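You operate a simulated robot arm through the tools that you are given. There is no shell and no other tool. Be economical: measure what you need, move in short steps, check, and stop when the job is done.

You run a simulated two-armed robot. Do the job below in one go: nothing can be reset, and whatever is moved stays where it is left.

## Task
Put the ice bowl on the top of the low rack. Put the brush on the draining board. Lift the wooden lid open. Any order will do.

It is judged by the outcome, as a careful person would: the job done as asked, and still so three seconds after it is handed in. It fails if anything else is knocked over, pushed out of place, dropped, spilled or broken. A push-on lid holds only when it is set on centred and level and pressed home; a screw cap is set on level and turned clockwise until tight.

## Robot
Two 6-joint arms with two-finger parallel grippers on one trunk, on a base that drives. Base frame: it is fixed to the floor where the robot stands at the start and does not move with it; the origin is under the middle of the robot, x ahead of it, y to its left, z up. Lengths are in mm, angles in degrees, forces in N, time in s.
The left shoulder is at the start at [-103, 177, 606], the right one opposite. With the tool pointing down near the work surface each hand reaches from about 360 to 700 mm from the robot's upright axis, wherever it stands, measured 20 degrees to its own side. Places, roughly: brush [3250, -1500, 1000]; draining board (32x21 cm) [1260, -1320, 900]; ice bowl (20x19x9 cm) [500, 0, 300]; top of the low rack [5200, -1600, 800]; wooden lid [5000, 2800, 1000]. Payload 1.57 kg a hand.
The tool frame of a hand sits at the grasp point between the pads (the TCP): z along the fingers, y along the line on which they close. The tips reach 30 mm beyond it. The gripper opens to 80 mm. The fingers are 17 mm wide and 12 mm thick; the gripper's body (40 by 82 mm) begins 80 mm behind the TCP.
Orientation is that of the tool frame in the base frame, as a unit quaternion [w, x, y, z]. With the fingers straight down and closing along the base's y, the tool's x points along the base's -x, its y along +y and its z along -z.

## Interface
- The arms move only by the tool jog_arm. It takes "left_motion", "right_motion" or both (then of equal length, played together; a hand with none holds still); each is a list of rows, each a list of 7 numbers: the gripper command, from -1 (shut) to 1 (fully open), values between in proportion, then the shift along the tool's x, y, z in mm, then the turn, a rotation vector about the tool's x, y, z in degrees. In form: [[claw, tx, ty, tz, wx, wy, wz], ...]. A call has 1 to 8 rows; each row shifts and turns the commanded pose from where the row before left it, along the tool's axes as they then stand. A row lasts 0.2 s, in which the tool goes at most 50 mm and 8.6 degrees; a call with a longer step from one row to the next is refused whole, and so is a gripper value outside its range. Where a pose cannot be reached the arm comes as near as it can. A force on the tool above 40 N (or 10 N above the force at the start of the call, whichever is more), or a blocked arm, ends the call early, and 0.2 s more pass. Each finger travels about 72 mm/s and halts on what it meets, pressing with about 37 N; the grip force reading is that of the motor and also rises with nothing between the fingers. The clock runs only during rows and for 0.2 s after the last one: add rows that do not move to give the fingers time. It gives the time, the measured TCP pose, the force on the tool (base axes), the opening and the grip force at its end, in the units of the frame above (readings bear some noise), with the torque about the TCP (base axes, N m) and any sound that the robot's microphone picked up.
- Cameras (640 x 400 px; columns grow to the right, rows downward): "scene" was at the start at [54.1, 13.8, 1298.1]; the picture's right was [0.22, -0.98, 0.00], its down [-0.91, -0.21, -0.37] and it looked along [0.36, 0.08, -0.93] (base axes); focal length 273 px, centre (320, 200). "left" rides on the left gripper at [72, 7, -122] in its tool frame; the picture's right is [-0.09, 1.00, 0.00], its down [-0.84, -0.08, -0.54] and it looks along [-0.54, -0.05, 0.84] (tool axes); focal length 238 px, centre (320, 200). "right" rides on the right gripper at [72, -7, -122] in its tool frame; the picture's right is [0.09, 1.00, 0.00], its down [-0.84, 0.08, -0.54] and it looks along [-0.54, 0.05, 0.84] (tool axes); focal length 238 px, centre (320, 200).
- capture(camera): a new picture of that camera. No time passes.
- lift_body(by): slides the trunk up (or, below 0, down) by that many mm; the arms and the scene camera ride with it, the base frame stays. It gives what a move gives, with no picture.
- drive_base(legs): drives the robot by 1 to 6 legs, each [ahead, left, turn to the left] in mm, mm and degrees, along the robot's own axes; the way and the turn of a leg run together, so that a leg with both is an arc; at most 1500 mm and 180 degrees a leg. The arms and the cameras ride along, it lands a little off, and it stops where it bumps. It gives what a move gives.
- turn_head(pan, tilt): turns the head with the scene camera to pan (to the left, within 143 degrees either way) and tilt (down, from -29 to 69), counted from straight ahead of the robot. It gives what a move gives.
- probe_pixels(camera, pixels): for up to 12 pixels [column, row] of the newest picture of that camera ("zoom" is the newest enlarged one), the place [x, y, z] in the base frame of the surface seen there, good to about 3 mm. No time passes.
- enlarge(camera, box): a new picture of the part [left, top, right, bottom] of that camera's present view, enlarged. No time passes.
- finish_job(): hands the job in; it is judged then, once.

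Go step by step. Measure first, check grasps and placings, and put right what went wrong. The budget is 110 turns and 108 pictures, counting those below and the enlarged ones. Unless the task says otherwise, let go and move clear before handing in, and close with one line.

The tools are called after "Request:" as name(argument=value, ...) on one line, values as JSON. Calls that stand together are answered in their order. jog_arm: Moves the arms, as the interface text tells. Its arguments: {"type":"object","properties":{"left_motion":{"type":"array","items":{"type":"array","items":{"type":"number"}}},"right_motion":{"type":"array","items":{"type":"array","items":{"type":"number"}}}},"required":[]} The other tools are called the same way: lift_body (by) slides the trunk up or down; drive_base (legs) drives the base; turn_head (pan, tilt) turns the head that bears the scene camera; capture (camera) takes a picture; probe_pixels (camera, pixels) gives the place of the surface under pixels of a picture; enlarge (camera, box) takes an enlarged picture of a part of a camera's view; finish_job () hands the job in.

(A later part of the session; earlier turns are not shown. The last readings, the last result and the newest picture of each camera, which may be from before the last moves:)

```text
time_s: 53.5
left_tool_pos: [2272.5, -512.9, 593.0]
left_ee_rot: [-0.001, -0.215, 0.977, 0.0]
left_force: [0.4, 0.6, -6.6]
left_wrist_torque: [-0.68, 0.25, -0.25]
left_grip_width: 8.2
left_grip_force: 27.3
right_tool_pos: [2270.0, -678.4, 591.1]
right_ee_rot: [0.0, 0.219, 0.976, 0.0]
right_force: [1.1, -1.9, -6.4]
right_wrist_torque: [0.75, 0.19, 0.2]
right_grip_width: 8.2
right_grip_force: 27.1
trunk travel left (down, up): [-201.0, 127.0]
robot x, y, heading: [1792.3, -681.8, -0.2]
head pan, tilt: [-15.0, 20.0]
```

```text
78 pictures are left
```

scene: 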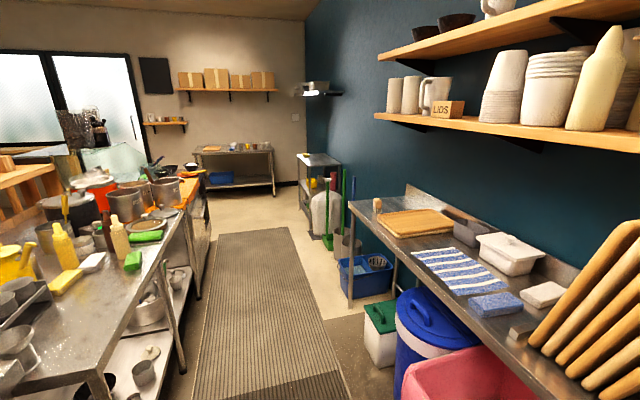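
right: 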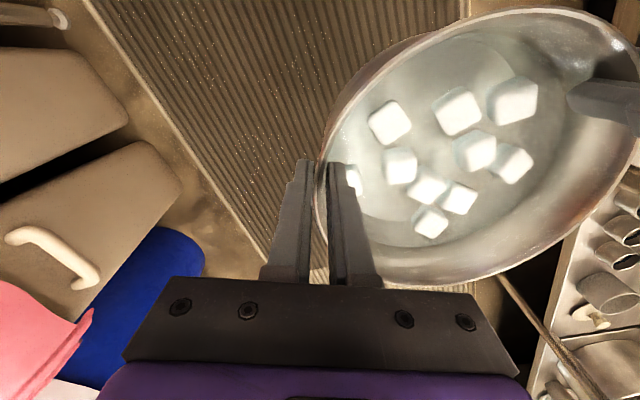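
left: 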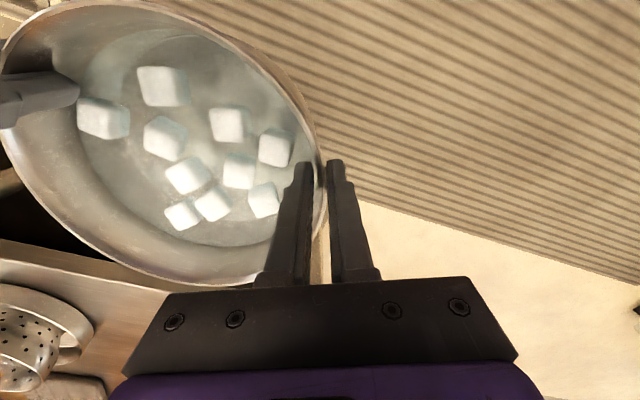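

The aisle ahead is open; the rack is near (315,165) and a possible brush stands at (378,207). I'll enlarge both.

Request:
enlarge(camera="scene", box=[280, 80, 380, 250])

Request:
probe_pixels(camera="scene", pixels=[[310, 155], [330, 156], [300, 195], [338, 165], [378, 207], [345, 215], [320, 215], [210, 190], [275, 185], [210, 235], [195, 265], [375, 258]])

Request:
enlarge(camera="scene", box=[340, 180, 480, 280])

```text
2.35 times, centred on (330, 165) of scene
```

zoom: 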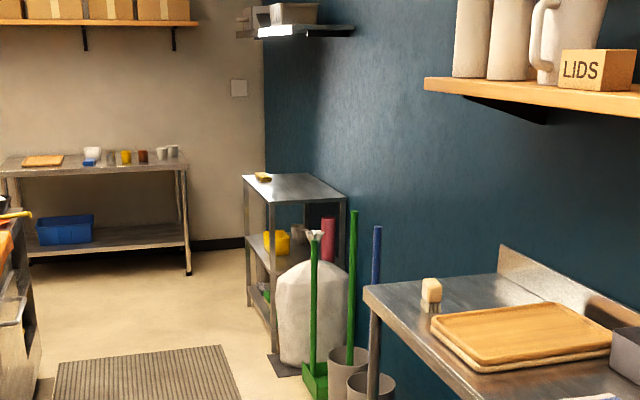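

```text
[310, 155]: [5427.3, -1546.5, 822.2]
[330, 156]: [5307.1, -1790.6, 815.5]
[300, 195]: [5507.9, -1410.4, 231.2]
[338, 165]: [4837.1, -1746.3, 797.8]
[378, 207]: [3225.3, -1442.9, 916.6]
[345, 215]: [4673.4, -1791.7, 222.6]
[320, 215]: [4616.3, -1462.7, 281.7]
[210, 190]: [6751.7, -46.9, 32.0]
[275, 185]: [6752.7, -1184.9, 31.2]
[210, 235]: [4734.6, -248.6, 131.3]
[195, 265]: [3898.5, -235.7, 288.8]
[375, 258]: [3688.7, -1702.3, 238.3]
```

```text
4.00 times, centred on (410, 230) of scene
```

zoom: 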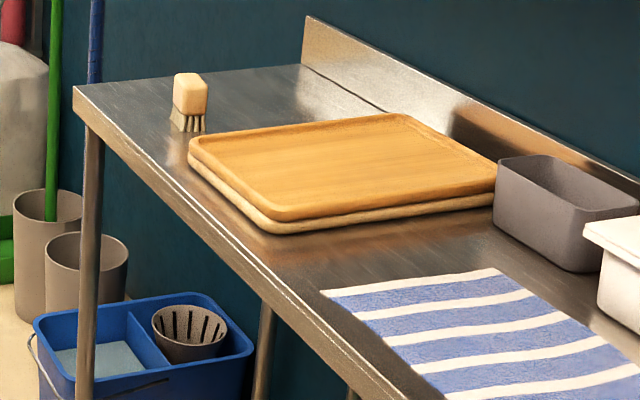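

The brush stands upright at about (3225,-1443,917), and the rack top is at z≈818, x 4850–5450, y -1400 to -1790. I'll drive on to face the rack.

Request:
drive_base(legs=[[1500, 0, 0], [1500, -40, 0], [360, 0, 0], [0, 0, -90]])

Request:
lift_body(by=126)

Request:
turn_head(pan=0, tilt=45)

Request:
capture(camera="scene")

```text
refused: leg 2 is longer than a leg can be; nothing moved
```

```text
time_s: 55.1
left_tool_pos: [2270.7, -512.6, 719.2]
left_ee_rot: [-0.001, -0.215, 0.977, 0.001]
left_force: [-0.3, 0.3, -6.4]
left_wrist_torque: [-0.7, 0.21, -0.33]
left_grip_width: 8.0
left_grip_force: 27.6
right_tool_pos: [2268.9, -678.6, 717.5]
right_ee_rot: [0.0, 0.22, 0.976, -0.001]
right_force: [0.0, -0.9, -5.9]
right_wrist_torque: [0.78, 0.2, 0.16]
right_grip_width: 8.2
right_grip_force: 26.6
trunk travel left (down, up): [-327.0, 1.0]
robot x, y, heading: [1792.2, -677.2, -0.4]
head pan, tilt: [-15.0, 20.0]
```

```text
time_s: 56.0
left_tool_pos: [2270.8, -512.7, 719.7]
left_ee_rot: [-0.001, -0.214, 0.977, 0.001]
left_force: [-0.4, 0.7, -6.0]
left_wrist_torque: [-0.67, 0.24, -0.25]
left_grip_width: 8.0
left_grip_force: 27.5
right_tool_pos: [2270.9, -679.3, 717.9]
right_ee_rot: [-0.001, 0.219, 0.976, -0.002]
right_force: [1.3, -1.3, -6.1]
right_wrist_torque: [0.73, 0.18, 0.21]
right_grip_width: 8.1
right_grip_force: 27.1
trunk travel left (down, up): [-327.0, 1.0]
robot x, y, heading: [1790.3, -676.8, -0.4]
head pan, tilt: [0.0, 45.0]
```

```text
75 pictures are left
```

scene: 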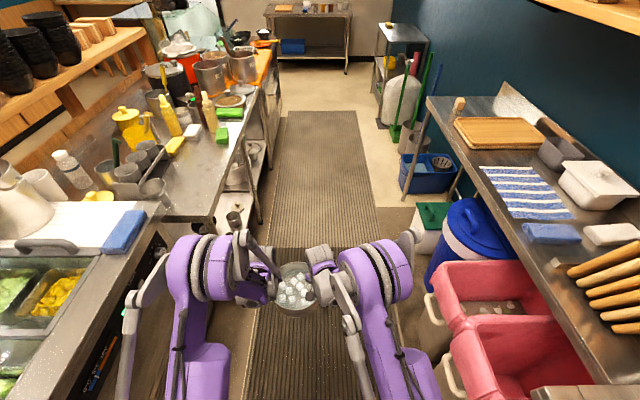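

The second leg was over the limit and nothing moved; the path is still clear. I'll drive again with shorter legs.

Request:
drive_base(legs=[[1400, 0, 0], [1400, -40, 0], [560, 0, 0], [0, 0, -90]])

Request:
capture(camera="scene")

```text
time_s: 76.2
left_tool_pos: [5323.7, -1201.0, 719.0]
left_ee_rot: [0.0, 0.536, 0.844, 0.001]
left_force: [-10.1, -0.2, -5.9]
left_wrist_torque: [0.21, 0.88, -0.09]
left_grip_width: 7.8
left_grip_force: 26.8
right_tool_pos: [5157.7, -1201.5, 717.3]
right_ee_rot: [-0.001, 0.843, 0.538, 0.0]
right_force: [10.5, -0.4, -5.6]
right_wrist_torque: [0.2, -0.98, 0.05]
right_grip_width: 8.1
right_grip_force: 27.0
trunk travel left (down, up): [-327.0, 1.0]
robot x, y, heading: [5155.2, -721.0, -89.5]
head pan, tilt: [0.0, 45.0]
```

```text
74 pictures are left
```

scene: 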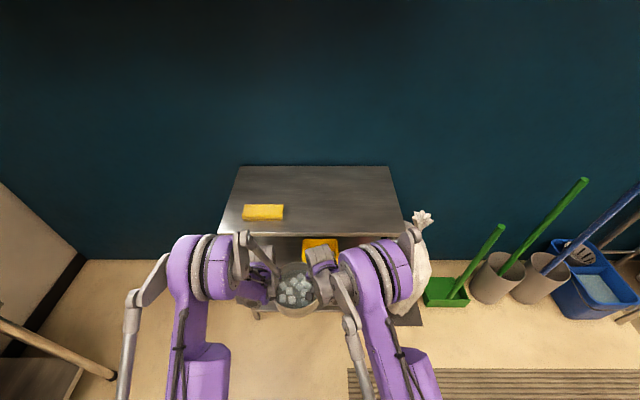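

Request:
probe_pixels(camera="scene", pixels=[[240, 168], [388, 168], [405, 228], [222, 228], [264, 205], [264, 219], [285, 212], [330, 195], [330, 233], [295, 290], [320, 180]])

Request:
capture(camera="left")

```text
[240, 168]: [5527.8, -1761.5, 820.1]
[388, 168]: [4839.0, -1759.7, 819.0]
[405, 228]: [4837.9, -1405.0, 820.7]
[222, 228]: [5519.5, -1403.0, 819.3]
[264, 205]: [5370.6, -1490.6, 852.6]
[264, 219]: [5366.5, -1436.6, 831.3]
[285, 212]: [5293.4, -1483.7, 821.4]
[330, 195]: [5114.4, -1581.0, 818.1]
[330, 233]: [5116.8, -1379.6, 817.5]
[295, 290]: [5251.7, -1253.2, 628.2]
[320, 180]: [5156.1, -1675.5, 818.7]
```

```text
73 pictures are left
```

left: 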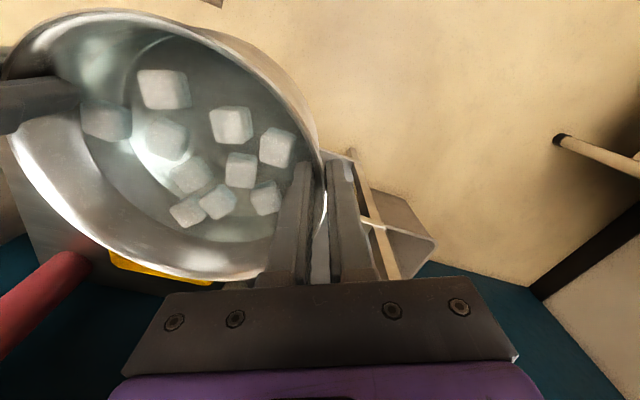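

The rack top is at z 819 with a sponge at x 5300–5420, so I'll set the bowl near (5085,-1565). First I'll raise both hands together by 216 mm.

Request:
jog_arm(left_motion=[[-1, 0, 0, -27, 0, 0, 0], [-1, 0, 0, -27, 0, 0, 0], [-1, 0, 0, -27, 0, 0, 0], [-1, 0, 0, -27, 0, 0, 0], [-1, 0, 0, -27, 0, 0, 0], [-1, 0, 0, -27, 0, 0, 0], [-1, 0, 0, -27, 0, 0, 0], [-1, 0, 0, -27, 0, 0, 0]], right_motion=[[-1, 0, 0, -27, 0, 0, 0], [-1, 0, 0, -27, 0, 0, 0], [-1, 0, 0, -27, 0, 0, 0], [-1, 0, 0, -27, 0, 0, 0], [-1, 0, 0, -27, 0, 0, 0], [-1, 0, 0, -27, 0, 0, 0], [-1, 0, 0, -27, 0, 0, 0], [-1, 0, 0, -27, 0, 0, 0]])

Request:
capture(camera="scene")

```text
time_s: 78.0
left_tool_pos: [5323.3, -1201.0, 934.8]
left_ee_rot: [0.001, 0.536, 0.844, 0.001]
left_force: [0.0, 1.8, -5.0]
left_wrist_torque: [0.6, 0.84, -0.16]
left_grip_width: 7.8
left_grip_force: 26.7
right_tool_pos: [5158.1, -1200.1, 934.7]
right_ee_rot: [0.0, 0.843, 0.538, 0.0]
right_force: [0.4, -1.1, -6.6]
right_wrist_torque: [-0.16, -0.44, -0.08]
right_grip_width: 7.3
right_grip_force: 27.1
trunk travel left (down, up): [-327.0, 1.0]
robot x, y, heading: [5153.5, -725.3, -89.7]
head pan, tilt: [0.0, 45.0]
```

```text
72 pictures are left
```

scene: 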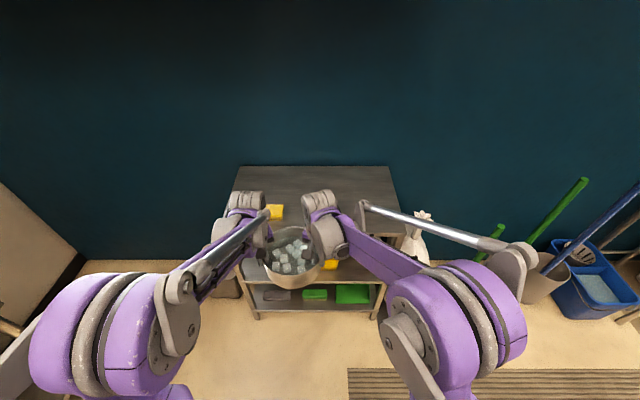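

The bowl is level at z≈862 at its base. I'll slide right 155 and then ahead 320 over the rack top.

Request:
drive_base(legs=[[0, -155, 0], [320, 0, 0]])

Request:
capture(camera="scene")

Request:
capture(camera="right")

```text
time_s: 81.7
left_tool_pos: [5166.0, -1518.2, 934.0]
left_ee_rot: [-0.001, 0.536, 0.844, 0.001]
left_force: [-7.1, 1.7, -5.5]
left_wrist_torque: [0.29, 0.84, -0.14]
left_grip_width: 7.8
left_grip_force: 26.5
right_tool_pos: [5001.0, -1516.2, 933.8]
right_ee_rot: [0.0, 0.844, 0.537, -0.001]
right_force: [6.2, -1.5, -6.2]
right_wrist_torque: [0.15, -0.75, -0.1]
right_grip_width: 7.5
right_grip_force: 26.9
trunk travel left (down, up): [-327.0, 1.0]
robot x, y, heading: [4996.2, -1036.9, -90.3]
head pan, tilt: [0.0, 45.0]
```

```text
71 pictures are left
```

scene: 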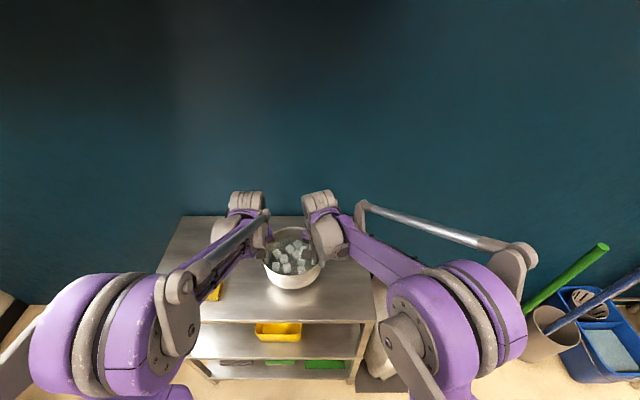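

```text
70 pictures are left
```

right: 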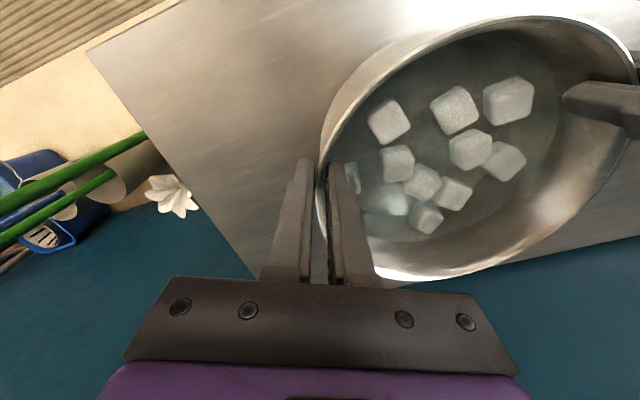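

Over the rack now. I'll check the rim's level before lowering.

Request:
probe_pixels(camera="right", pixels=[[319, 165], [370, 75], [520, 16], [620, 50], [430, 279], [540, 235], [250, 120], [240, 260]])

Request:
probe_pixels(camera="scene", pixels=[[291, 288], [250, 310], [350, 300], [270, 275], [318, 275], [215, 292]])

```text
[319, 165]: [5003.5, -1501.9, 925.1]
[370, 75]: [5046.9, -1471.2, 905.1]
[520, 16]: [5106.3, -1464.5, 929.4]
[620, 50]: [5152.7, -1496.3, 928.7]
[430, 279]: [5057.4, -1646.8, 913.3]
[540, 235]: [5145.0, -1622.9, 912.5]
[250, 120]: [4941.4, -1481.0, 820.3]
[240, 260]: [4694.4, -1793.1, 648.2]
```

```text
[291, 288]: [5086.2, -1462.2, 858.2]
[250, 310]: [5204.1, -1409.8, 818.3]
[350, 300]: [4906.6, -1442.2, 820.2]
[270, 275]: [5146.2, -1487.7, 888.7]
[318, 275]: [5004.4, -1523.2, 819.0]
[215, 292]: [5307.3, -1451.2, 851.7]
```

The rim reads z≈929 near and 913 far: the bowl has slipped about 18 mm and tipped about 5°. I'll set it down now in small steps.

Request:
jog_arm(left_motion=[[-1, 0, 0, 6, 0, 0, 0], [-1, 0, 0, 5, 0, 0, 0], [-1, 0, 0, 4, 0, 0, 0], [-1, 0, 0, 4, 0, 0, 0], [-1, 0, 0, 0, 0, 0, 0]], right_motion=[[-1, 0, 0, 6, 0, 0, 0], [-1, 0, 0, 5, 0, 0, 0], [-1, 0, 0, 4, 0, 0, 0], [-1, 0, 0, 4, 0, 0, 0], [-1, 0, 0, 0, 0, 0, 0]])

Request:
capture(camera="right")

Request:
probe_pixels(camera="right", pixels=[[319, 165], [520, 16], [620, 50], [430, 279], [540, 235]])

```text
time_s: 82.9
left_tool_pos: [5166.3, -1515.1, 918.0]
left_ee_rot: [0.0, 0.537, 0.844, -0.001]
left_force: [-0.7, 6.8, 11.3]
left_wrist_torque: [-0.86, 0.2, -0.04]
left_grip_width: 8.0
left_grip_force: 26.8
right_tool_pos: [5000.5, -1513.9, 918.3]
right_ee_rot: [0.0, 0.843, 0.538, 0.0]
right_force: [2.5, 1.3, 3.6]
right_wrist_torque: [-0.98, -0.18, -0.05]
right_grip_width: 7.8
right_grip_force: 26.4
trunk travel left (down, up): [-327.0, 1.0]
robot x, y, heading: [4998.3, -1039.0, -90.0]
head pan, tilt: [0.0, 45.0]
```

```text
69 pictures are left
```

right: 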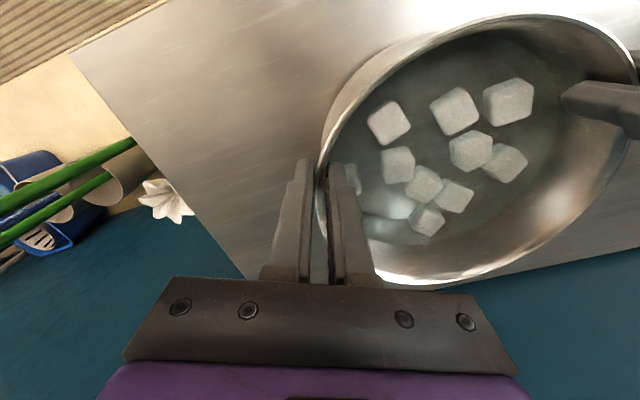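

```text
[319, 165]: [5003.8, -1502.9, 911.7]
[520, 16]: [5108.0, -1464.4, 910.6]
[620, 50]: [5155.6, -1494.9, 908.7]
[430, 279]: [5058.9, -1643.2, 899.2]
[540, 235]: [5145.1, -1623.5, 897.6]
```

The far side now touches (rim 898) and the near side is about 11 mm high. I'll continue lowering 10 mm.

Request:
jog_arm(left_motion=[[-1, 0, 0, 3, 0, 0, 0], [-1, 0, 0, 3, 0, 0, 0], [-1, 0, 0, 3, 0, 0, 0], [-1, 0, 0, 2, 0, 0, 0], [-1, 0, 0, 0, 0, 0, 0]], right_motion=[[-1, 0, 0, 3, 0, 0, 0], [-1, 0, 0, 3, 0, 0, 0], [-1, 0, 0, 3, 0, 0, 0], [-1, 0, 0, 2, 0, 0, 0], [-1, 0, 0, 0, 0, 0, 0]])

Request:
capture(camera="right")

Request:
probe_pixels(camera="right", pixels=[[319, 165], [520, 16], [620, 50], [430, 279], [540, 235]])

```text
time_s: 84.1
left_tool_pos: [5165.4, -1514.7, 907.3]
left_ee_rot: [0.003, 0.537, 0.844, -0.001]
left_force: [-0.3, 2.0, 27.0]
left_wrist_torque: [-0.29, 0.6, -0.1]
left_grip_width: 8.8
left_grip_force: 27.4
right_tool_pos: [5000.7, -1514.1, 906.8]
right_ee_rot: [0.002, 0.844, 0.536, -0.001]
right_force: [-2.1, -0.4, 26.8]
right_wrist_torque: [-0.31, -0.65, 0.02]
right_grip_width: 9.0
right_grip_force: 27.3
trunk travel left (down, up): [-327.0, 1.0]
robot x, y, heading: [4998.2, -1038.5, -89.9]
head pan, tilt: [0.0, 45.0]
```

```text
68 pictures are left
```

right: 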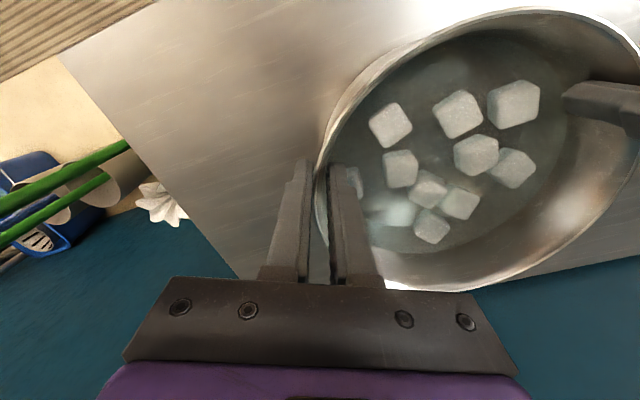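

```text
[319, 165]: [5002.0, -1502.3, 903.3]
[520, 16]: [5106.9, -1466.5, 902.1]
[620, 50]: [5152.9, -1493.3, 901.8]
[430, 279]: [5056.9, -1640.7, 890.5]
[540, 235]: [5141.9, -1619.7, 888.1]
```

The bowl now sits on the rack with 27 N of downward press per hand. I'll ease that off, open both, and rise straight up.

Request:
jog_arm(left_motion=[[-1, 0, 0, -2, 0, 0, 0], [-0.6, 0, 0, -1, 0, 0, 0], [-0.3, 0, 0, 0, 0, 0, 0], [0, 0, 0, 0, 0, 0, 0], [0, 0, 0, 0, 0, 0, 0]], right_motion=[[-1, 0, 0, -2, 0, 0, 0], [-0.6, 0, 0, -1, 0, 0, 0], [-0.3, 0, 0, 0, 0, 0, 0], [0, 0, 0, 0, 0, 0, 0], [0, 0, 0, 0, 0, 0, 0]])

Request:
capture(camera="right")

Request:
capture(camera="left")

```text
time_s: 85.3
left_tool_pos: [5165.7, -1516.0, 907.9]
left_ee_rot: [0.001, 0.538, 0.843, 0.0]
left_force: [0.4, -0.3, -0.2]
left_wrist_torque: [0.0, 0.0, -0.01]
left_grip_width: 40.0
left_grip_force: 0.0
right_tool_pos: [5001.2, -1516.1, 908.1]
right_ee_rot: [0.0, 0.843, 0.538, 0.0]
right_force: [0.0, -0.1, -0.3]
right_wrist_torque: [0.0, 0.03, 0.0]
right_grip_width: 39.9
right_grip_force: 0.1
trunk travel left (down, up): [-327.0, 1.0]
robot x, y, heading: [4998.6, -1036.7, -90.2]
head pan, tilt: [0.0, 45.0]
```

```text
67 pictures are left
```

right: 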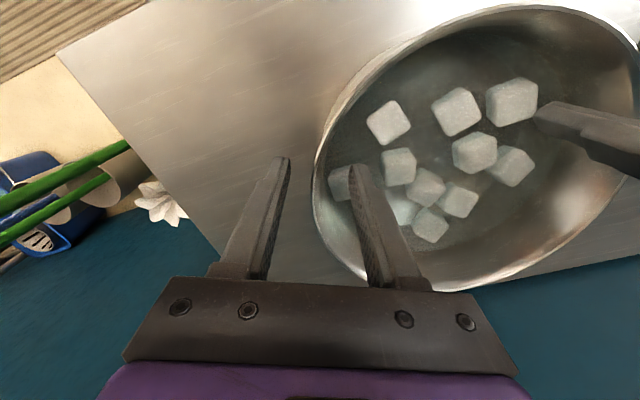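

```text
66 pictures are left
```

left: 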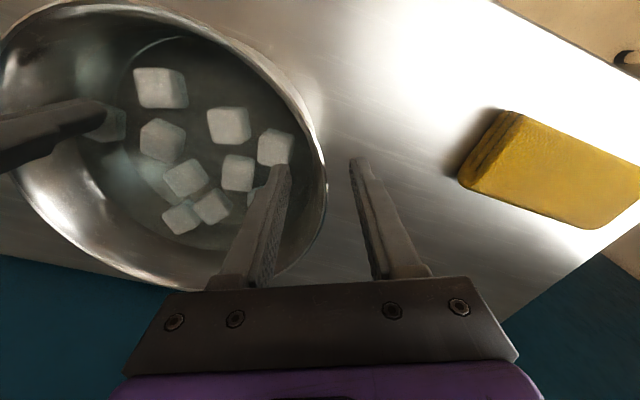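

Both grippers are open around the rim and the bowl stands free. I'll lift the hands clear, back away and check.

Request:
jog_arm(left_motion=[[0, 0, 0, -20, 0, 0, 0], [0, 0, 0, -25, 0, 0, 0], [0, 0, 0, -25, 0, 0, 0]], right_motion=[[0, 0, 0, -20, 0, 0, 0], [0, 0, 0, -25, 0, 0, 0], [0, 0, 0, -25, 0, 0, 0]])

Request:
drive_base(legs=[[-380, 0, 0]])

Request:
capture(camera="scene")

```text
time_s: 86.1
left_tool_pos: [5165.5, -1516.6, 977.5]
left_ee_rot: [0.0, 0.537, 0.843, 0.0]
left_force: [0.5, 0.4, 0.0]
left_wrist_torque: [0.0, 0.0, -0.03]
left_grip_width: 39.8
left_grip_force: 0.0
right_tool_pos: [5000.5, -1515.2, 978.9]
right_ee_rot: [0.0, 0.843, 0.537, 0.001]
right_force: [-0.3, -0.1, 1.4]
right_wrist_torque: [-0.02, -0.01, -0.02]
right_grip_width: 39.8
right_grip_force: 0.0
trunk travel left (down, up): [-327.0, 1.0]
robot x, y, heading: [5000.0, -1035.1, -90.1]
head pan, tilt: [0.0, 45.0]
```

```text
time_s: 88.5
left_tool_pos: [5165.4, -1138.0, 976.8]
left_ee_rot: [0.0, 0.538, 0.843, 0.0]
left_force: [1.3, 0.1, 0.3]
left_wrist_torque: [0.01, -0.02, 0.02]
left_grip_width: 40.1
left_grip_force: 0.1
right_tool_pos: [5000.5, -1136.9, 978.1]
right_ee_rot: [0.0, 0.844, 0.536, 0.0]
right_force: [0.2, -0.5, 0.0]
right_wrist_torque: [-0.02, 0.0, 0.01]
right_grip_width: 40.1
right_grip_force: 0.0
trunk travel left (down, up): [-327.0, 1.0]
robot x, y, heading: [4998.0, -656.8, -90.2]
head pan, tilt: [0.0, 45.0]
```

```text
65 pictures are left
```

scene: 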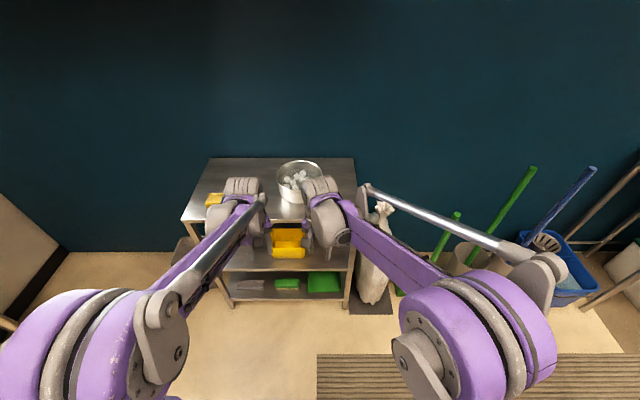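

The bowl stands upright on the rack top. Next the wooden lid: I'll straighten and pull in the hands, then look that way (+y).

Request:
jog_arm(left_motion=[[0, 0, 0, 0, 0, 0, 8.4], [0, 0, 0, 0, 0, 0, 8.4], [0, 0, 0, 0, 0, 0, 8.2], [0, 40, 0, 0, 0, 0, 0], [0, 40, 0, 0, 0, 0, 0]], right_motion=[[0, 0, 0, 0, 0, 0, -8.4], [0, 0, 0, 0, 0, 0, -8.4], [0, 0, 0, 0, 0, 0, -8.2], [0, 40, 0, 0, 0, 0, 0], [0, 40, 0, 0, 0, 0, 0]])

Request:
turn_head(pan=140, tilt=15)

Request:
capture(camera="scene")

Request:
turn_head(pan=-143, tilt=25)

Request:
capture(camera="scene")

```text
time_s: 89.7
left_tool_pos: [5167.3, -1053.0, 977.7]
left_ee_rot: [0.001, 0.708, 0.706, 0.0]
left_force: [0.2, -0.5, -0.2]
left_wrist_torque: [-0.04, -0.01, -0.02]
left_grip_width: 39.9
left_grip_force: 0.1
right_tool_pos: [5000.2, -1052.6, 979.1]
right_ee_rot: [0.0, 0.708, 0.706, -0.001]
right_force: [-0.7, 0.3, -0.3]
right_wrist_torque: [0.01, -0.07, -0.01]
right_grip_width: 39.8
right_grip_force: 0.0
trunk travel left (down, up): [-327.0, 1.0]
robot x, y, heading: [5002.1, -660.9, -90.0]
head pan, tilt: [0.0, 45.0]
```

```text
time_s: 91.9
left_tool_pos: [5166.8, -1055.8, 978.0]
left_ee_rot: [-0.001, 0.708, 0.707, 0.0]
left_force: [-0.6, 0.6, 0.0]
left_wrist_torque: [0.02, 0.01, -0.04]
left_grip_width: 40.2
left_grip_force: 0.1
right_tool_pos: [5000.8, -1055.3, 979.3]
right_ee_rot: [0.0, 0.707, 0.707, -0.001]
right_force: [0.3, -0.7, 0.0]
right_wrist_torque: [0.02, -0.01, 0.01]
right_grip_width: 39.9
right_grip_force: 0.0
trunk travel left (down, up): [-327.0, 1.0]
robot x, y, heading: [4999.9, -658.6, -90.0]
head pan, tilt: [140.0, 15.0]
```

```text
64 pictures are left
```

scene: 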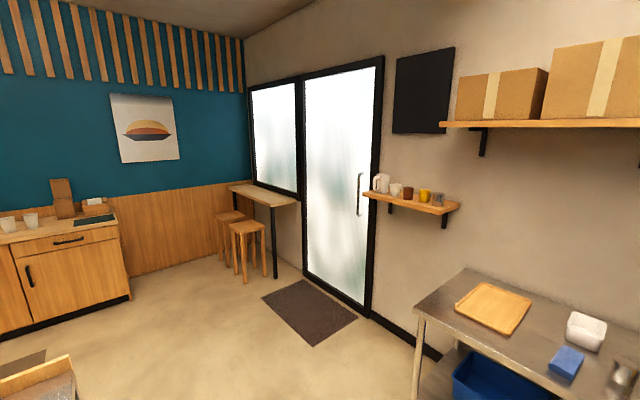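

```text
time_s: 95.8
left_tool_pos: [5166.1, -1055.5, 977.2]
left_ee_rot: [0.0, 0.708, 0.706, 0.001]
left_force: [0.3, -0.1, -0.5]
left_wrist_torque: [-0.01, -0.01, 0.01]
left_grip_width: 40.0
left_grip_force: 0.0
right_tool_pos: [5000.6, -1055.3, 979.5]
right_ee_rot: [-0.001, 0.708, 0.706, 0.001]
right_force: [0.4, 0.6, 0.3]
right_wrist_torque: [0.01, -0.03, -0.01]
right_grip_width: 40.0
right_grip_force: 0.1
trunk travel left (down, up): [-327.0, 1.0]
robot x, y, heading: [4998.6, -661.7, -90.3]
head pan, tilt: [-143.0, 25.0]
```

```text
63 pictures are left
```

scene: 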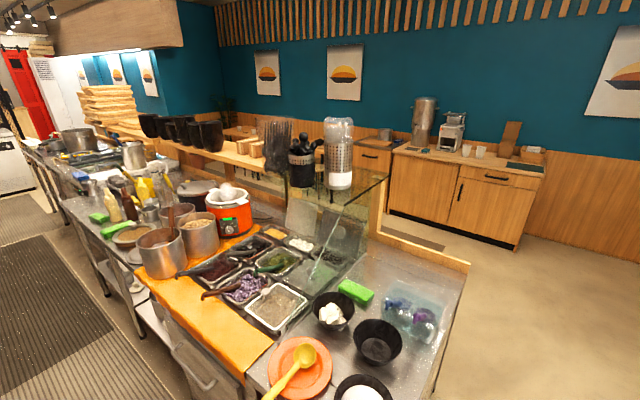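

A sideboard stands at the +y wall. I'll enlarge the objects on it to find the lid.

Request:
enlarge(camera="scene", box=[460, 110, 560, 190])

Request:
probe_pixels(camera="scene", pixels=[[511, 138], [530, 155], [523, 168], [512, 245], [440, 330], [470, 265], [480, 148], [540, 265], [420, 240], [390, 230]])

```text
5.00 times, centred on (510, 150) of scene
```

zoom: 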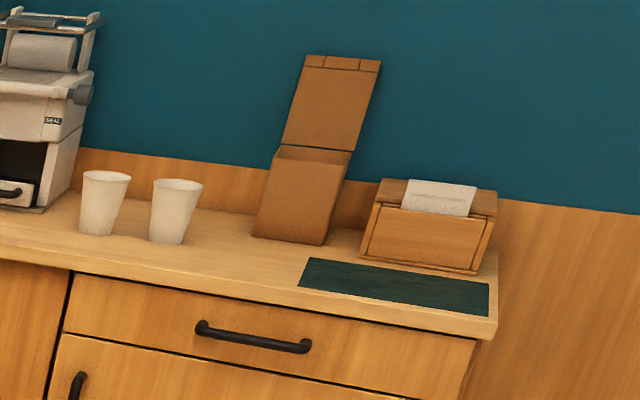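

```text
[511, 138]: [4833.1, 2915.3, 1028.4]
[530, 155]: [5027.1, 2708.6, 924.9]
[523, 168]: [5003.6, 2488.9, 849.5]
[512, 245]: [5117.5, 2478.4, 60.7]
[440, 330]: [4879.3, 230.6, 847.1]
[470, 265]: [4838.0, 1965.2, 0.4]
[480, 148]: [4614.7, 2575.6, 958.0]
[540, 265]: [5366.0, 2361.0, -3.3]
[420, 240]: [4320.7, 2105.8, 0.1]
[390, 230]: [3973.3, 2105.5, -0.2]
```

The wooden box beside the cardboard one, near (5027,2708,925), looks like the target with a paper slip on its top. I'll drive around the island end and up to it.

Request:
drive_base(legs=[[0, 500, 0], [0, 0, 179], [1300, 0, 0], [1100, 470, 0]])

Request:
turn_head(pan=0, tilt=35)

Request:
capture(camera="scene")

```text
time_s: 119.9
left_tool_pos: [4833.2, 2161.3, 977.3]
left_ee_rot: [0.001, 0.71, -0.704, 0.001]
left_force: [-0.3, 0.6, -0.5]
left_wrist_torque: [-0.02, 0.0, 0.0]
left_grip_width: 40.1
left_grip_force: 0.1
right_tool_pos: [4998.1, 2163.1, 980.1]
right_ee_rot: [0.0, 0.71, -0.704, 0.0]
right_force: [-0.7, 0.0, -0.2]
right_wrist_torque: [0.0, 0.02, -0.02]
right_grip_width: 40.0
right_grip_force: 0.0
trunk travel left (down, up): [-327.0, 1.0]
robot x, y, heading: [5005.2, 1764.6, 90.6]
head pan, tilt: [-143.0, 25.0]
```

```text
time_s: 122.2
left_tool_pos: [4832.5, 2160.9, 978.3]
left_ee_rot: [0.001, 0.71, -0.704, 0.0]
left_force: [0.1, 0.2, 1.3]
left_wrist_torque: [0.01, 0.0, 0.03]
left_grip_width: 40.1
left_grip_force: 0.1
right_tool_pos: [4998.6, 2162.3, 980.1]
right_ee_rot: [0.0, 0.71, -0.704, 0.0]
right_force: [0.3, 0.4, -0.2]
right_wrist_torque: [-0.01, 0.0, -0.04]
right_grip_width: 40.0
right_grip_force: 0.1
trunk travel left (down, up): [-327.0, 1.0]
robot x, y, heading: [5001.9, 1763.1, 90.5]
head pan, tilt: [0.0, 35.0]
```

```text
61 pictures are left
```

scene: 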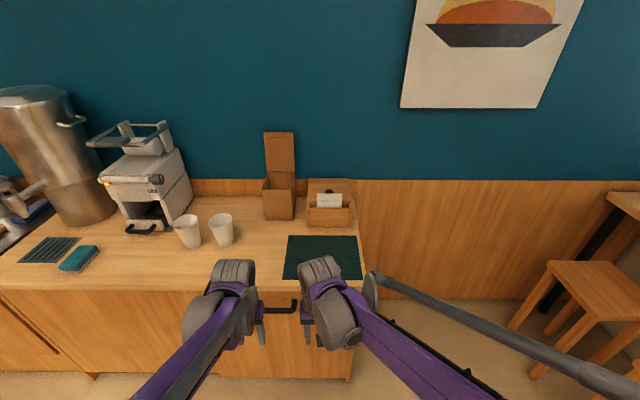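

Request:
enlarge(camera="scene", box=[250, 120, 380, 290])

Request:
probe_pixels(camera="zoom", pixels=[[320, 200], [310, 160], [350, 250], [395, 250], [348, 205], [380, 205], [410, 150], [302, 230], [390, 150], [320, 265]])

```text
2.35 times, centred on (315, 205) of scene
```

zoom: 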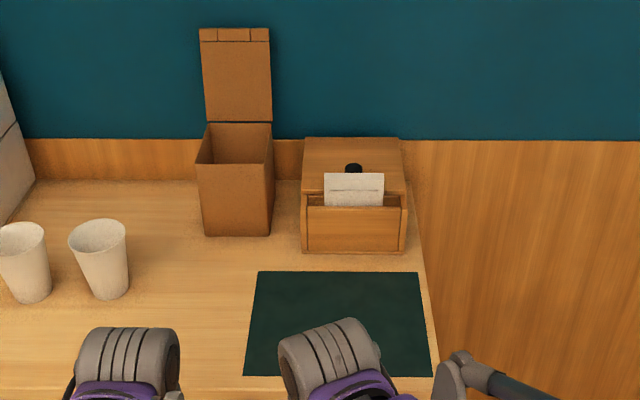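

```text
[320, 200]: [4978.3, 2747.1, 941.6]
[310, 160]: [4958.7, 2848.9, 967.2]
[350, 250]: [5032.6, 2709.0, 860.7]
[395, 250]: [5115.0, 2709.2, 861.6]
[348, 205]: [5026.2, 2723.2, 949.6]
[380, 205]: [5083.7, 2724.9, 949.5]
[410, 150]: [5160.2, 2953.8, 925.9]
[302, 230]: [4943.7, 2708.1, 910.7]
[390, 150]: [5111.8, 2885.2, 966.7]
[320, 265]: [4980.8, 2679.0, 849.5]
```

The wooden box has a hinged lid (top z≈967, y about 2760–2890) with a black knob at zoom (352,167). I'll raise the hands, get closer, and measure the knob.

Request:
jog_arm(left_motion=[[0, 0, 0, -30, 0, 0, 0], [0, 0, 0, -30, 0, 0, 0], [0, 0, 0, -20, 0, 0, 0]], right_motion=[[0, 0, 0, -30, 0, 0, 0], [0, 0, 0, -30, 0, 0, 0], [0, 0, 0, -20, 0, 0, 0]])

Request:
drive_base(legs=[[0, 125, 0], [380, 0, 0]])

Request:
turn_head(pan=-10, tilt=30)

Request:
capture(camera="scene")

Request:
capture(camera="right")

```text
time_s: 123.0
left_tool_pos: [4833.2, 2161.4, 1058.5]
left_ee_rot: [0.001, 0.71, -0.704, 0.001]
left_force: [0.4, -0.4, 0.5]
left_wrist_torque: [0.02, 0.0, 0.03]
left_grip_width: 40.1
left_grip_force: 0.1
right_tool_pos: [4998.2, 2162.2, 1059.6]
right_ee_rot: [-0.001, 0.71, -0.704, 0.0]
right_force: [-0.6, 0.0, -0.7]
right_wrist_torque: [0.05, 0.0, -0.02]
right_grip_width: 40.1
right_grip_force: 0.0
trunk travel left (down, up): [-327.0, 1.0]
robot x, y, heading: [5005.2, 1762.7, 90.6]
head pan, tilt: [0.0, 35.0]
```

```text
time_s: 126.8
left_tool_pos: [4696.2, 2536.4, 1056.4]
left_ee_rot: [0.001, 0.713, -0.701, 0.001]
left_force: [0.6, 0.5, 0.3]
left_wrist_torque: [-0.03, -0.03, 0.01]
left_grip_width: 39.9
left_grip_force: 0.1
right_tool_pos: [4862.1, 2538.7, 1057.8]
right_ee_rot: [0.0, 0.712, -0.702, 0.001]
right_force: [-0.9, 0.0, -0.2]
right_wrist_torque: [-0.04, 0.01, 0.01]
right_grip_width: 40.2
right_grip_force: 0.1
trunk travel left (down, up): [-327.0, 1.0]
robot x, y, heading: [4871.9, 2142.4, 90.7]
head pan, tilt: [0.0, 35.0]
```

```text
time_s: 127.5
left_tool_pos: [4698.0, 2537.3, 1057.1]
left_ee_rot: [0.0, 0.713, -0.701, 0.001]
left_force: [-0.9, 0.5, 0.6]
left_wrist_torque: [-0.01, -0.01, 0.02]
left_grip_width: 40.0
left_grip_force: 0.0
right_tool_pos: [4861.6, 2539.2, 1060.2]
right_ee_rot: [0.0, 0.713, -0.701, 0.0]
right_force: [-1.0, 0.0, -0.4]
right_wrist_torque: [-0.03, -0.01, -0.02]
right_grip_width: 40.3
right_grip_force: 0.0
trunk travel left (down, up): [-327.0, 1.0]
robot x, y, heading: [4870.7, 2137.5, 91.0]
head pan, tilt: [-10.0, 30.0]
```

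```text
59 pictures are left
```

scene: 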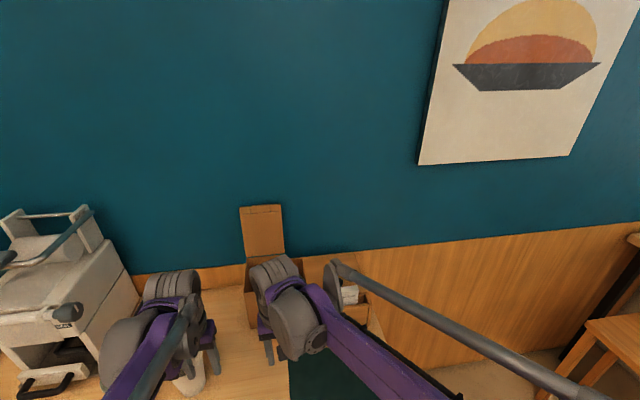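

```text
58 pictures are left
```

right: 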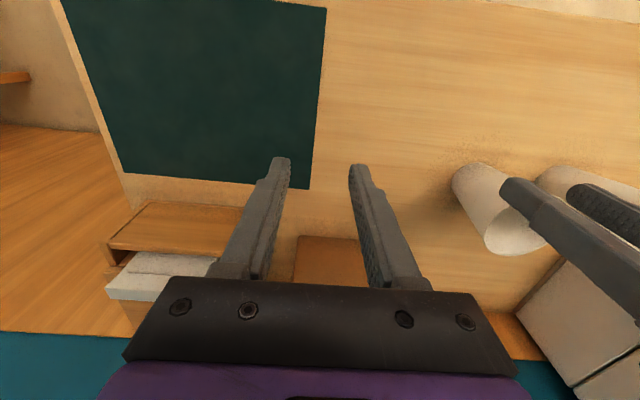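

The robot is at (4871,2138). I'll slide the right hand in front of the box for its camera to see the knob.

Request:
jog_arm(right_motion=[[0, -10, -43, 0, 0, 0, 0], [0, -10, -43, 0, 0, 0, 0], [0, -10, -43, 0, 0, 0, 0], [0, -10, -43, 0, 0, 0, 0], [0, -30, 0, 0, 0, 0, 0], [0, -30, 0, 0, 0, 0, 0]])

Request:
capture(camera="right")

```text
time_s: 128.9
left_tool_pos: [4698.0, 2536.9, 1057.4]
left_ee_rot: [0.001, 0.713, -0.701, 0.0]
left_force: [0.3, -0.3, -1.3]
left_wrist_torque: [0.0, 0.02, -0.04]
left_grip_width: 39.9
left_grip_force: 0.0
right_tool_pos: [5033.4, 2645.0, 1056.8]
right_ee_rot: [0.0, 0.714, -0.7, 0.0]
right_force: [-0.3, -0.4, -0.2]
right_wrist_torque: [0.02, 0.02, -0.02]
right_grip_width: 39.8
right_grip_force: 0.1
trunk travel left (down, up): [-327.0, 1.0]
robot x, y, heading: [4872.5, 2144.2, 91.0]
head pan, tilt: [-10.0, 30.0]
```

```text
57 pictures are left
```

right: 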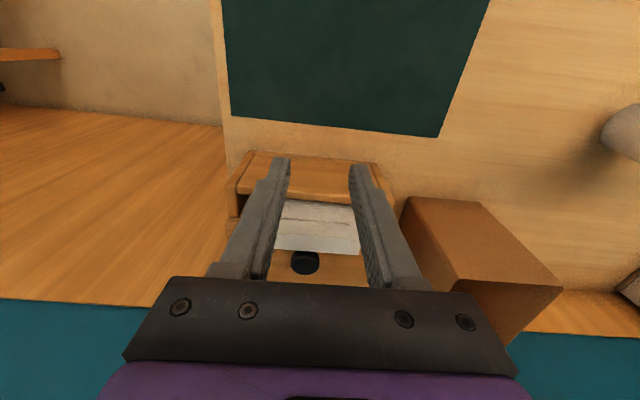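

The knob shows at (305,262), with the card at (318,228). I'll probe them.

Request:
enlarge(camera="right", box=[220, 140, 420, 290])

Request:
probe_pixels(camera="right", pixels=[[305, 258], [305, 268], [295, 262], [316, 262], [318, 205], [318, 248], [290, 270], [340, 270], [340, 190], [340, 165], [390, 200], [310, 278]])

```text
2.67 times, centred on (320, 215) of right
```

zoom: 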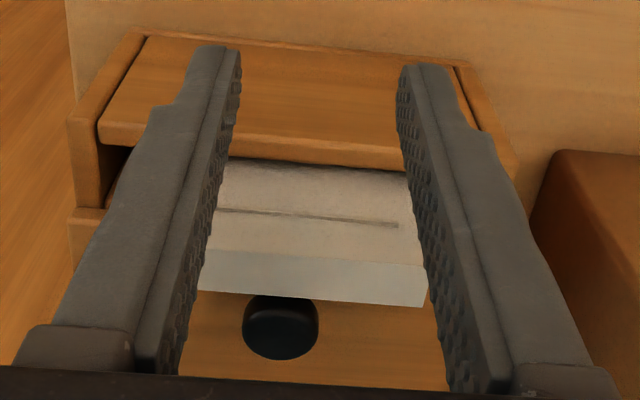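

```text
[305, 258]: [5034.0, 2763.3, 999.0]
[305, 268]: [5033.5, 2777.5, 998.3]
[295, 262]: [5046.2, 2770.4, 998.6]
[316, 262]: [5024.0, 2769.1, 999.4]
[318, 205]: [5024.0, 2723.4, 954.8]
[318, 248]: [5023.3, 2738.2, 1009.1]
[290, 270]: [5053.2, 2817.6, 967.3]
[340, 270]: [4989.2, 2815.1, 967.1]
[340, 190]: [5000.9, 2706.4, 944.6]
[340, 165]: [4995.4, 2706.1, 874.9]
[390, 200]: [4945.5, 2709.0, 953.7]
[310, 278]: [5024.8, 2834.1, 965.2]
```

Knob centre is (5035,2770), top z 999; the card in front reaches z 1009 at y 2738. I'll drive 65 mm closer with the left hand shifted away from the machine.

Request:
jog_arm(left_motion=[[0, 0, -40, 0, 0, 0, 0], [0, 0, -40, 0, 0, 0, 0], [0, 0, 0, 0, 0, 0, 0]], right_motion=[[0, 0, 0, -5, 0, 0, 0], [0, 0, 0, -5, 0, 0, 0], [0, 0, 0, 0, 0, 0, 0]])

Request:
drive_base(legs=[[65, 0, -1]])

Request:
capture(camera="right")

```text
time_s: 129.7
left_tool_pos: [4776.5, 2539.4, 1056.5]
left_ee_rot: [0.001, 0.713, -0.701, 0.001]
left_force: [0.2, -0.1, -0.1]
left_wrist_torque: [0.01, 0.01, 0.01]
left_grip_width: 40.0
left_grip_force: 0.1
right_tool_pos: [5032.6, 2643.0, 1069.0]
right_ee_rot: [-0.001, 0.713, -0.701, 0.001]
right_force: [0.1, -0.6, -0.5]
right_wrist_torque: [-0.01, -0.03, 0.0]
right_grip_width: 39.8
right_grip_force: 0.1
trunk travel left (down, up): [-327.0, 1.0]
robot x, y, heading: [4873.3, 2141.9, 91.2]
head pan, tilt: [-10.0, 30.0]
```

```text
time_s: 130.7
left_tool_pos: [4781.4, 2590.5, 1056.9]
left_ee_rot: [0.0, 0.708, -0.706, 0.001]
left_force: [-0.5, 0.5, 0.6]
left_wrist_torque: [-0.02, 0.01, -0.03]
left_grip_width: 39.7
left_grip_force: 0.0
right_tool_pos: [5038.5, 2689.7, 1066.7]
right_ee_rot: [0.0, 0.708, -0.706, 0.001]
right_force: [-0.4, 0.4, 0.2]
right_wrist_torque: [-0.08, 0.02, -0.01]
right_grip_width: 40.0
right_grip_force: 0.1
trunk travel left (down, up): [-327.0, 1.0]
robot x, y, heading: [4873.4, 2185.8, 89.8]
head pan, tilt: [-10.0, 30.0]
stopped in leg 1: the robot was blocked; the commanded pose is now the measured one
```

```text
55 pictures are left
```

right: 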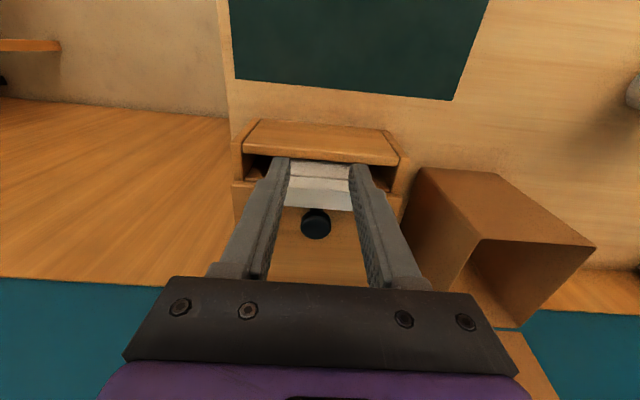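

The base touched the sideboard front and stopped. I'll back off 12 mm and re-measure the knob at (315,223).

Request:
drive_base(legs=[[-12, 0, 0]])

Request:
enlarge(camera="right", box=[220, 120, 420, 280])

Request:
probe_pixels(camera="zoom", pixels=[[305, 265], [280, 265], [330, 265], [305, 240], [305, 290], [330, 180], [330, 230], [330, 340], [200, 395], [400, 390]])

```text
time_s: 131.5
left_tool_pos: [4781.1, 2575.3, 1056.3]
left_ee_rot: [0.001, 0.708, -0.707, 0.0]
left_force: [0.2, -0.3, -0.3]
left_wrist_torque: [-0.01, -0.02, 0.0]
left_grip_width: 40.0
left_grip_force: 0.1
right_tool_pos: [5039.3, 2675.2, 1069.2]
right_ee_rot: [-0.001, 0.707, -0.707, 0.0]
right_force: [0.1, 0.2, -0.3]
right_wrist_torque: [0.0, -0.01, -0.02]
right_grip_width: 40.0
right_grip_force: 0.1
trunk travel left (down, up): [-327.0, 1.0]
robot x, y, heading: [4871.1, 2171.5, 90.2]
head pan, tilt: [-10.0, 30.0]
```

```text
2.50 times, centred on (320, 200) of right
```

zoom: 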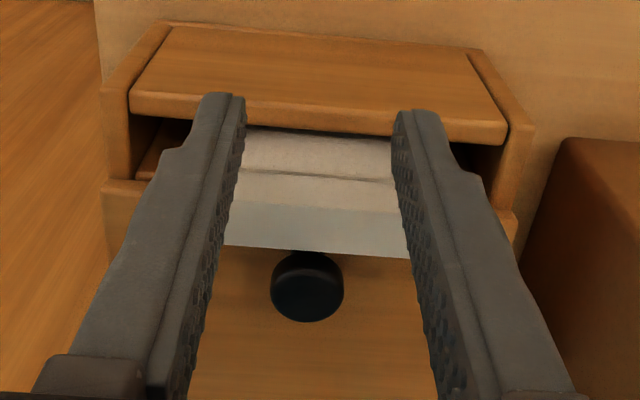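

```text
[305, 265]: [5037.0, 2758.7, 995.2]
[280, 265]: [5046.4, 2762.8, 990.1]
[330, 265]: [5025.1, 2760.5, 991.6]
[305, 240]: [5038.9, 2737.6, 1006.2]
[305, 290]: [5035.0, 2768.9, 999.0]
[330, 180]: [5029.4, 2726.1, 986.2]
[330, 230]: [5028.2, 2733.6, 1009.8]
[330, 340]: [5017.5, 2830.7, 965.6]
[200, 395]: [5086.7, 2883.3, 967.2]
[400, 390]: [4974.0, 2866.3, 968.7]
```

Knob centre is (5036,2770). I'll move above it, then lower with the fingers straddling it.

Request:
jog_arm(right_motion=[[0, -32, 1, 0, 0, 0, 0], [0, -32, 1, 0, 0, 0, 0], [0, -31, 1, 0, 0, 0, 0], [0, 0, 0, 22, 0, 0, 0], [0, 0, 0, 22, 0, 0, 0], [0, 0, 0, 20, 0, 0, 0], [0, 0, 0, 0, 0, 0, 0]])

Request:
capture(camera="right")

```text
time_s: 133.1
left_tool_pos: [4779.9, 2573.5, 1057.1]
left_ee_rot: [0.0, 0.708, -0.706, 0.0]
left_force: [-0.2, -0.6, 0.3]
left_wrist_torque: [-0.02, -0.02, -0.03]
left_grip_width: 39.8
left_grip_force: 0.0
right_tool_pos: [5036.0, 2770.0, 1004.6]
right_ee_rot: [-0.001, 0.709, -0.706, 0.0]
right_force: [0.0, 0.2, -0.7]
right_wrist_torque: [0.04, -0.02, -0.03]
right_grip_width: 40.0
right_grip_force: 0.0
trunk travel left (down, up): [-327.0, 1.0]
robot x, y, heading: [4869.5, 2176.7, 90.1]
head pan, tilt: [-10.0, 30.0]
```

```text
53 pictures are left
```

right: 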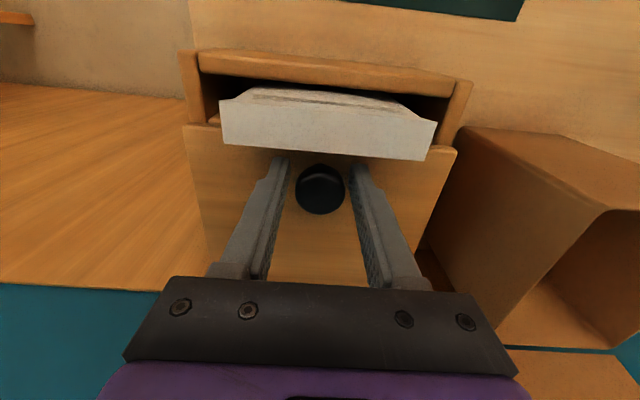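

The knob sits between the fingertips. Closing.

Request:
jog_arm(right_motion=[[-0.5, 0, 0, 0, 0, 0, 0], [-1, 0, 0, 0, 0, 0, 0], [-1, 0, 0, 0, 0, 0, 0], [-1, 0, 0, 0, 0, 0, 0]])

Request:
enlarge(camera="right", box=[140, 20, 500, 290])

Request:
probe_pixels(camera="zoom", pixels=[[200, 390], [440, 390], [90, 200], [550, 240], [490, 395], [130, 395], [60, 100], [320, 130]])

```text
time_s: 134.1
left_tool_pos: [4780.4, 2573.7, 1056.8]
left_ee_rot: [0.0, 0.708, -0.707, 0.0]
left_force: [0.3, 1.1, -0.4]
left_wrist_torque: [-0.03, 0.01, 0.01]
left_grip_width: 40.1
left_grip_force: 0.1
right_tool_pos: [5035.0, 2769.3, 1002.4]
right_ee_rot: [-0.001, 0.707, -0.707, 0.001]
right_force: [-3.3, -0.5, -3.0]
right_wrist_torque: [-0.25, 0.06, 0.0]
right_grip_width: 31.2
right_grip_force: 40.0
trunk travel left (down, up): [-327.0, 1.0]
robot x, y, heading: [4871.8, 2175.5, 90.0]
head pan, tilt: [-10.0, 30.0]
```

```text
1.48 times, centred on (320, 155) of right
```

zoom: 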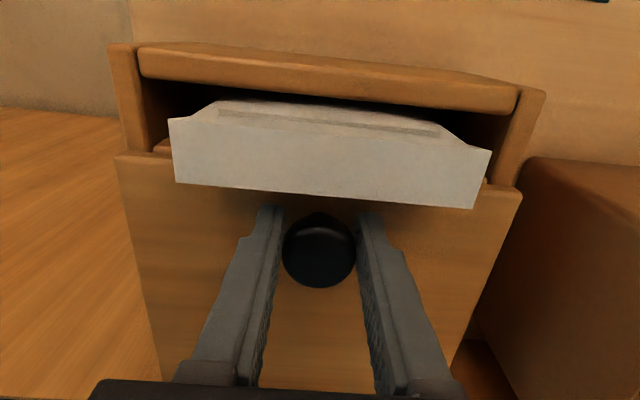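

```text
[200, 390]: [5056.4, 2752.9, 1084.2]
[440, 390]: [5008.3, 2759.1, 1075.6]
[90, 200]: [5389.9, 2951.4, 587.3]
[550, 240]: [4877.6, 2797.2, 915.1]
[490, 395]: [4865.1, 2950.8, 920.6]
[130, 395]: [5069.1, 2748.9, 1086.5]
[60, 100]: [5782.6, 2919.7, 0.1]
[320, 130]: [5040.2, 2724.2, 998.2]
```

The knob is gripped (opening 31) between fingers on its x sides, so the lid can pivot in the grip. I'll lean the hand back 24° and raise the lid about 15° along its arc, watching the forces.

Request:
jog_arm(right_motion=[[-1, 2.37, 0, 0.17, 0, -8, 0], [-1, 2.37, 0, 0.17, 0, -8, 0], [-1, 2.37, 0, 0.17, 0, -8, 0], [-1, -6.87, 0, -8.54, 0, 0, 0], [-1, -7.61, 0, -8.0, 0, 0, 0], [-1, -8.32, 0, -7.13, 0, 0, 0], [-1, 0, 0, 0, 0, 0, 0]])

Request:
capture(camera="right")

Request:
capture(camera="scene")

```text
time_s: 135.7
left_tool_pos: [4780.6, 2572.2, 1057.9]
left_ee_rot: [0.0, 0.707, -0.707, 0.0]
left_force: [0.5, 1.5, -0.2]
left_wrist_torque: [0.0, 0.02, 0.0]
left_grip_width: 40.1
left_grip_force: 0.1
right_tool_pos: [5035.8, 2771.8, 1034.1]
right_ee_rot: [-0.147, 0.692, -0.691, -0.147]
right_force: [-4.4, -11.4, -4.7]
right_wrist_torque: [-1.32, 0.06, 0.06]
right_grip_width: 31.2
right_grip_force: 39.4
trunk travel left (down, up): [-327.0, 1.0]
robot x, y, heading: [4872.6, 2172.0, 89.7]
head pan, tilt: [-10.0, 30.0]
```

```text
51 pictures are left
```

right: 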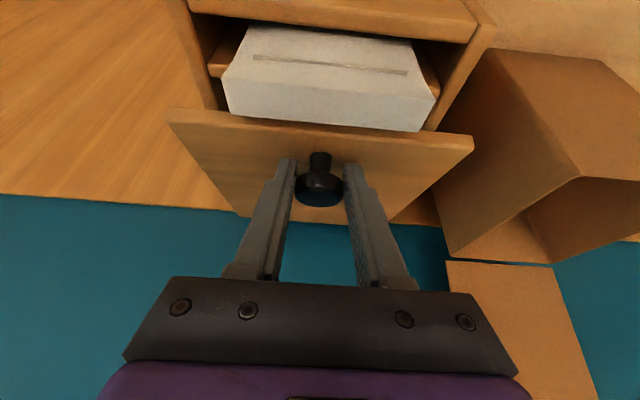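

```text
50 pictures are left
```

scene: 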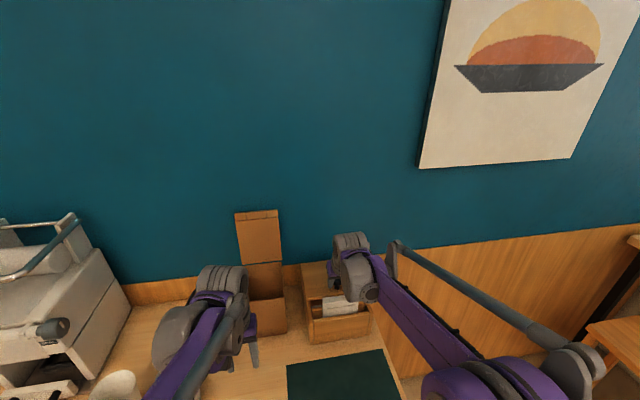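

The lid is rising with the knob. I'll probe its corners to get the true angle and hinge line.

Request:
probe_pixels(camera="right", pixels=[[175, 112], [465, 140], [240, 130], [240, 205], [410, 145], [390, 215], [330, 205], [400, 180], [320, 192], [250, 212], [350, 212], [330, 60]])

```text
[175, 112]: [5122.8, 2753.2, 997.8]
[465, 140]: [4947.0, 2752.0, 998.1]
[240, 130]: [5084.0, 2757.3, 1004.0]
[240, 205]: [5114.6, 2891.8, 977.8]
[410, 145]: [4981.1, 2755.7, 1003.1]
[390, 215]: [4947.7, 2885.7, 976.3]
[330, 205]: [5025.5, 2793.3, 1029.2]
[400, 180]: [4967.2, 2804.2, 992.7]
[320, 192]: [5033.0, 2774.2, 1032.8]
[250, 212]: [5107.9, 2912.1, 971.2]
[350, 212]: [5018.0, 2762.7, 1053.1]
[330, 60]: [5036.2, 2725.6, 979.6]
```

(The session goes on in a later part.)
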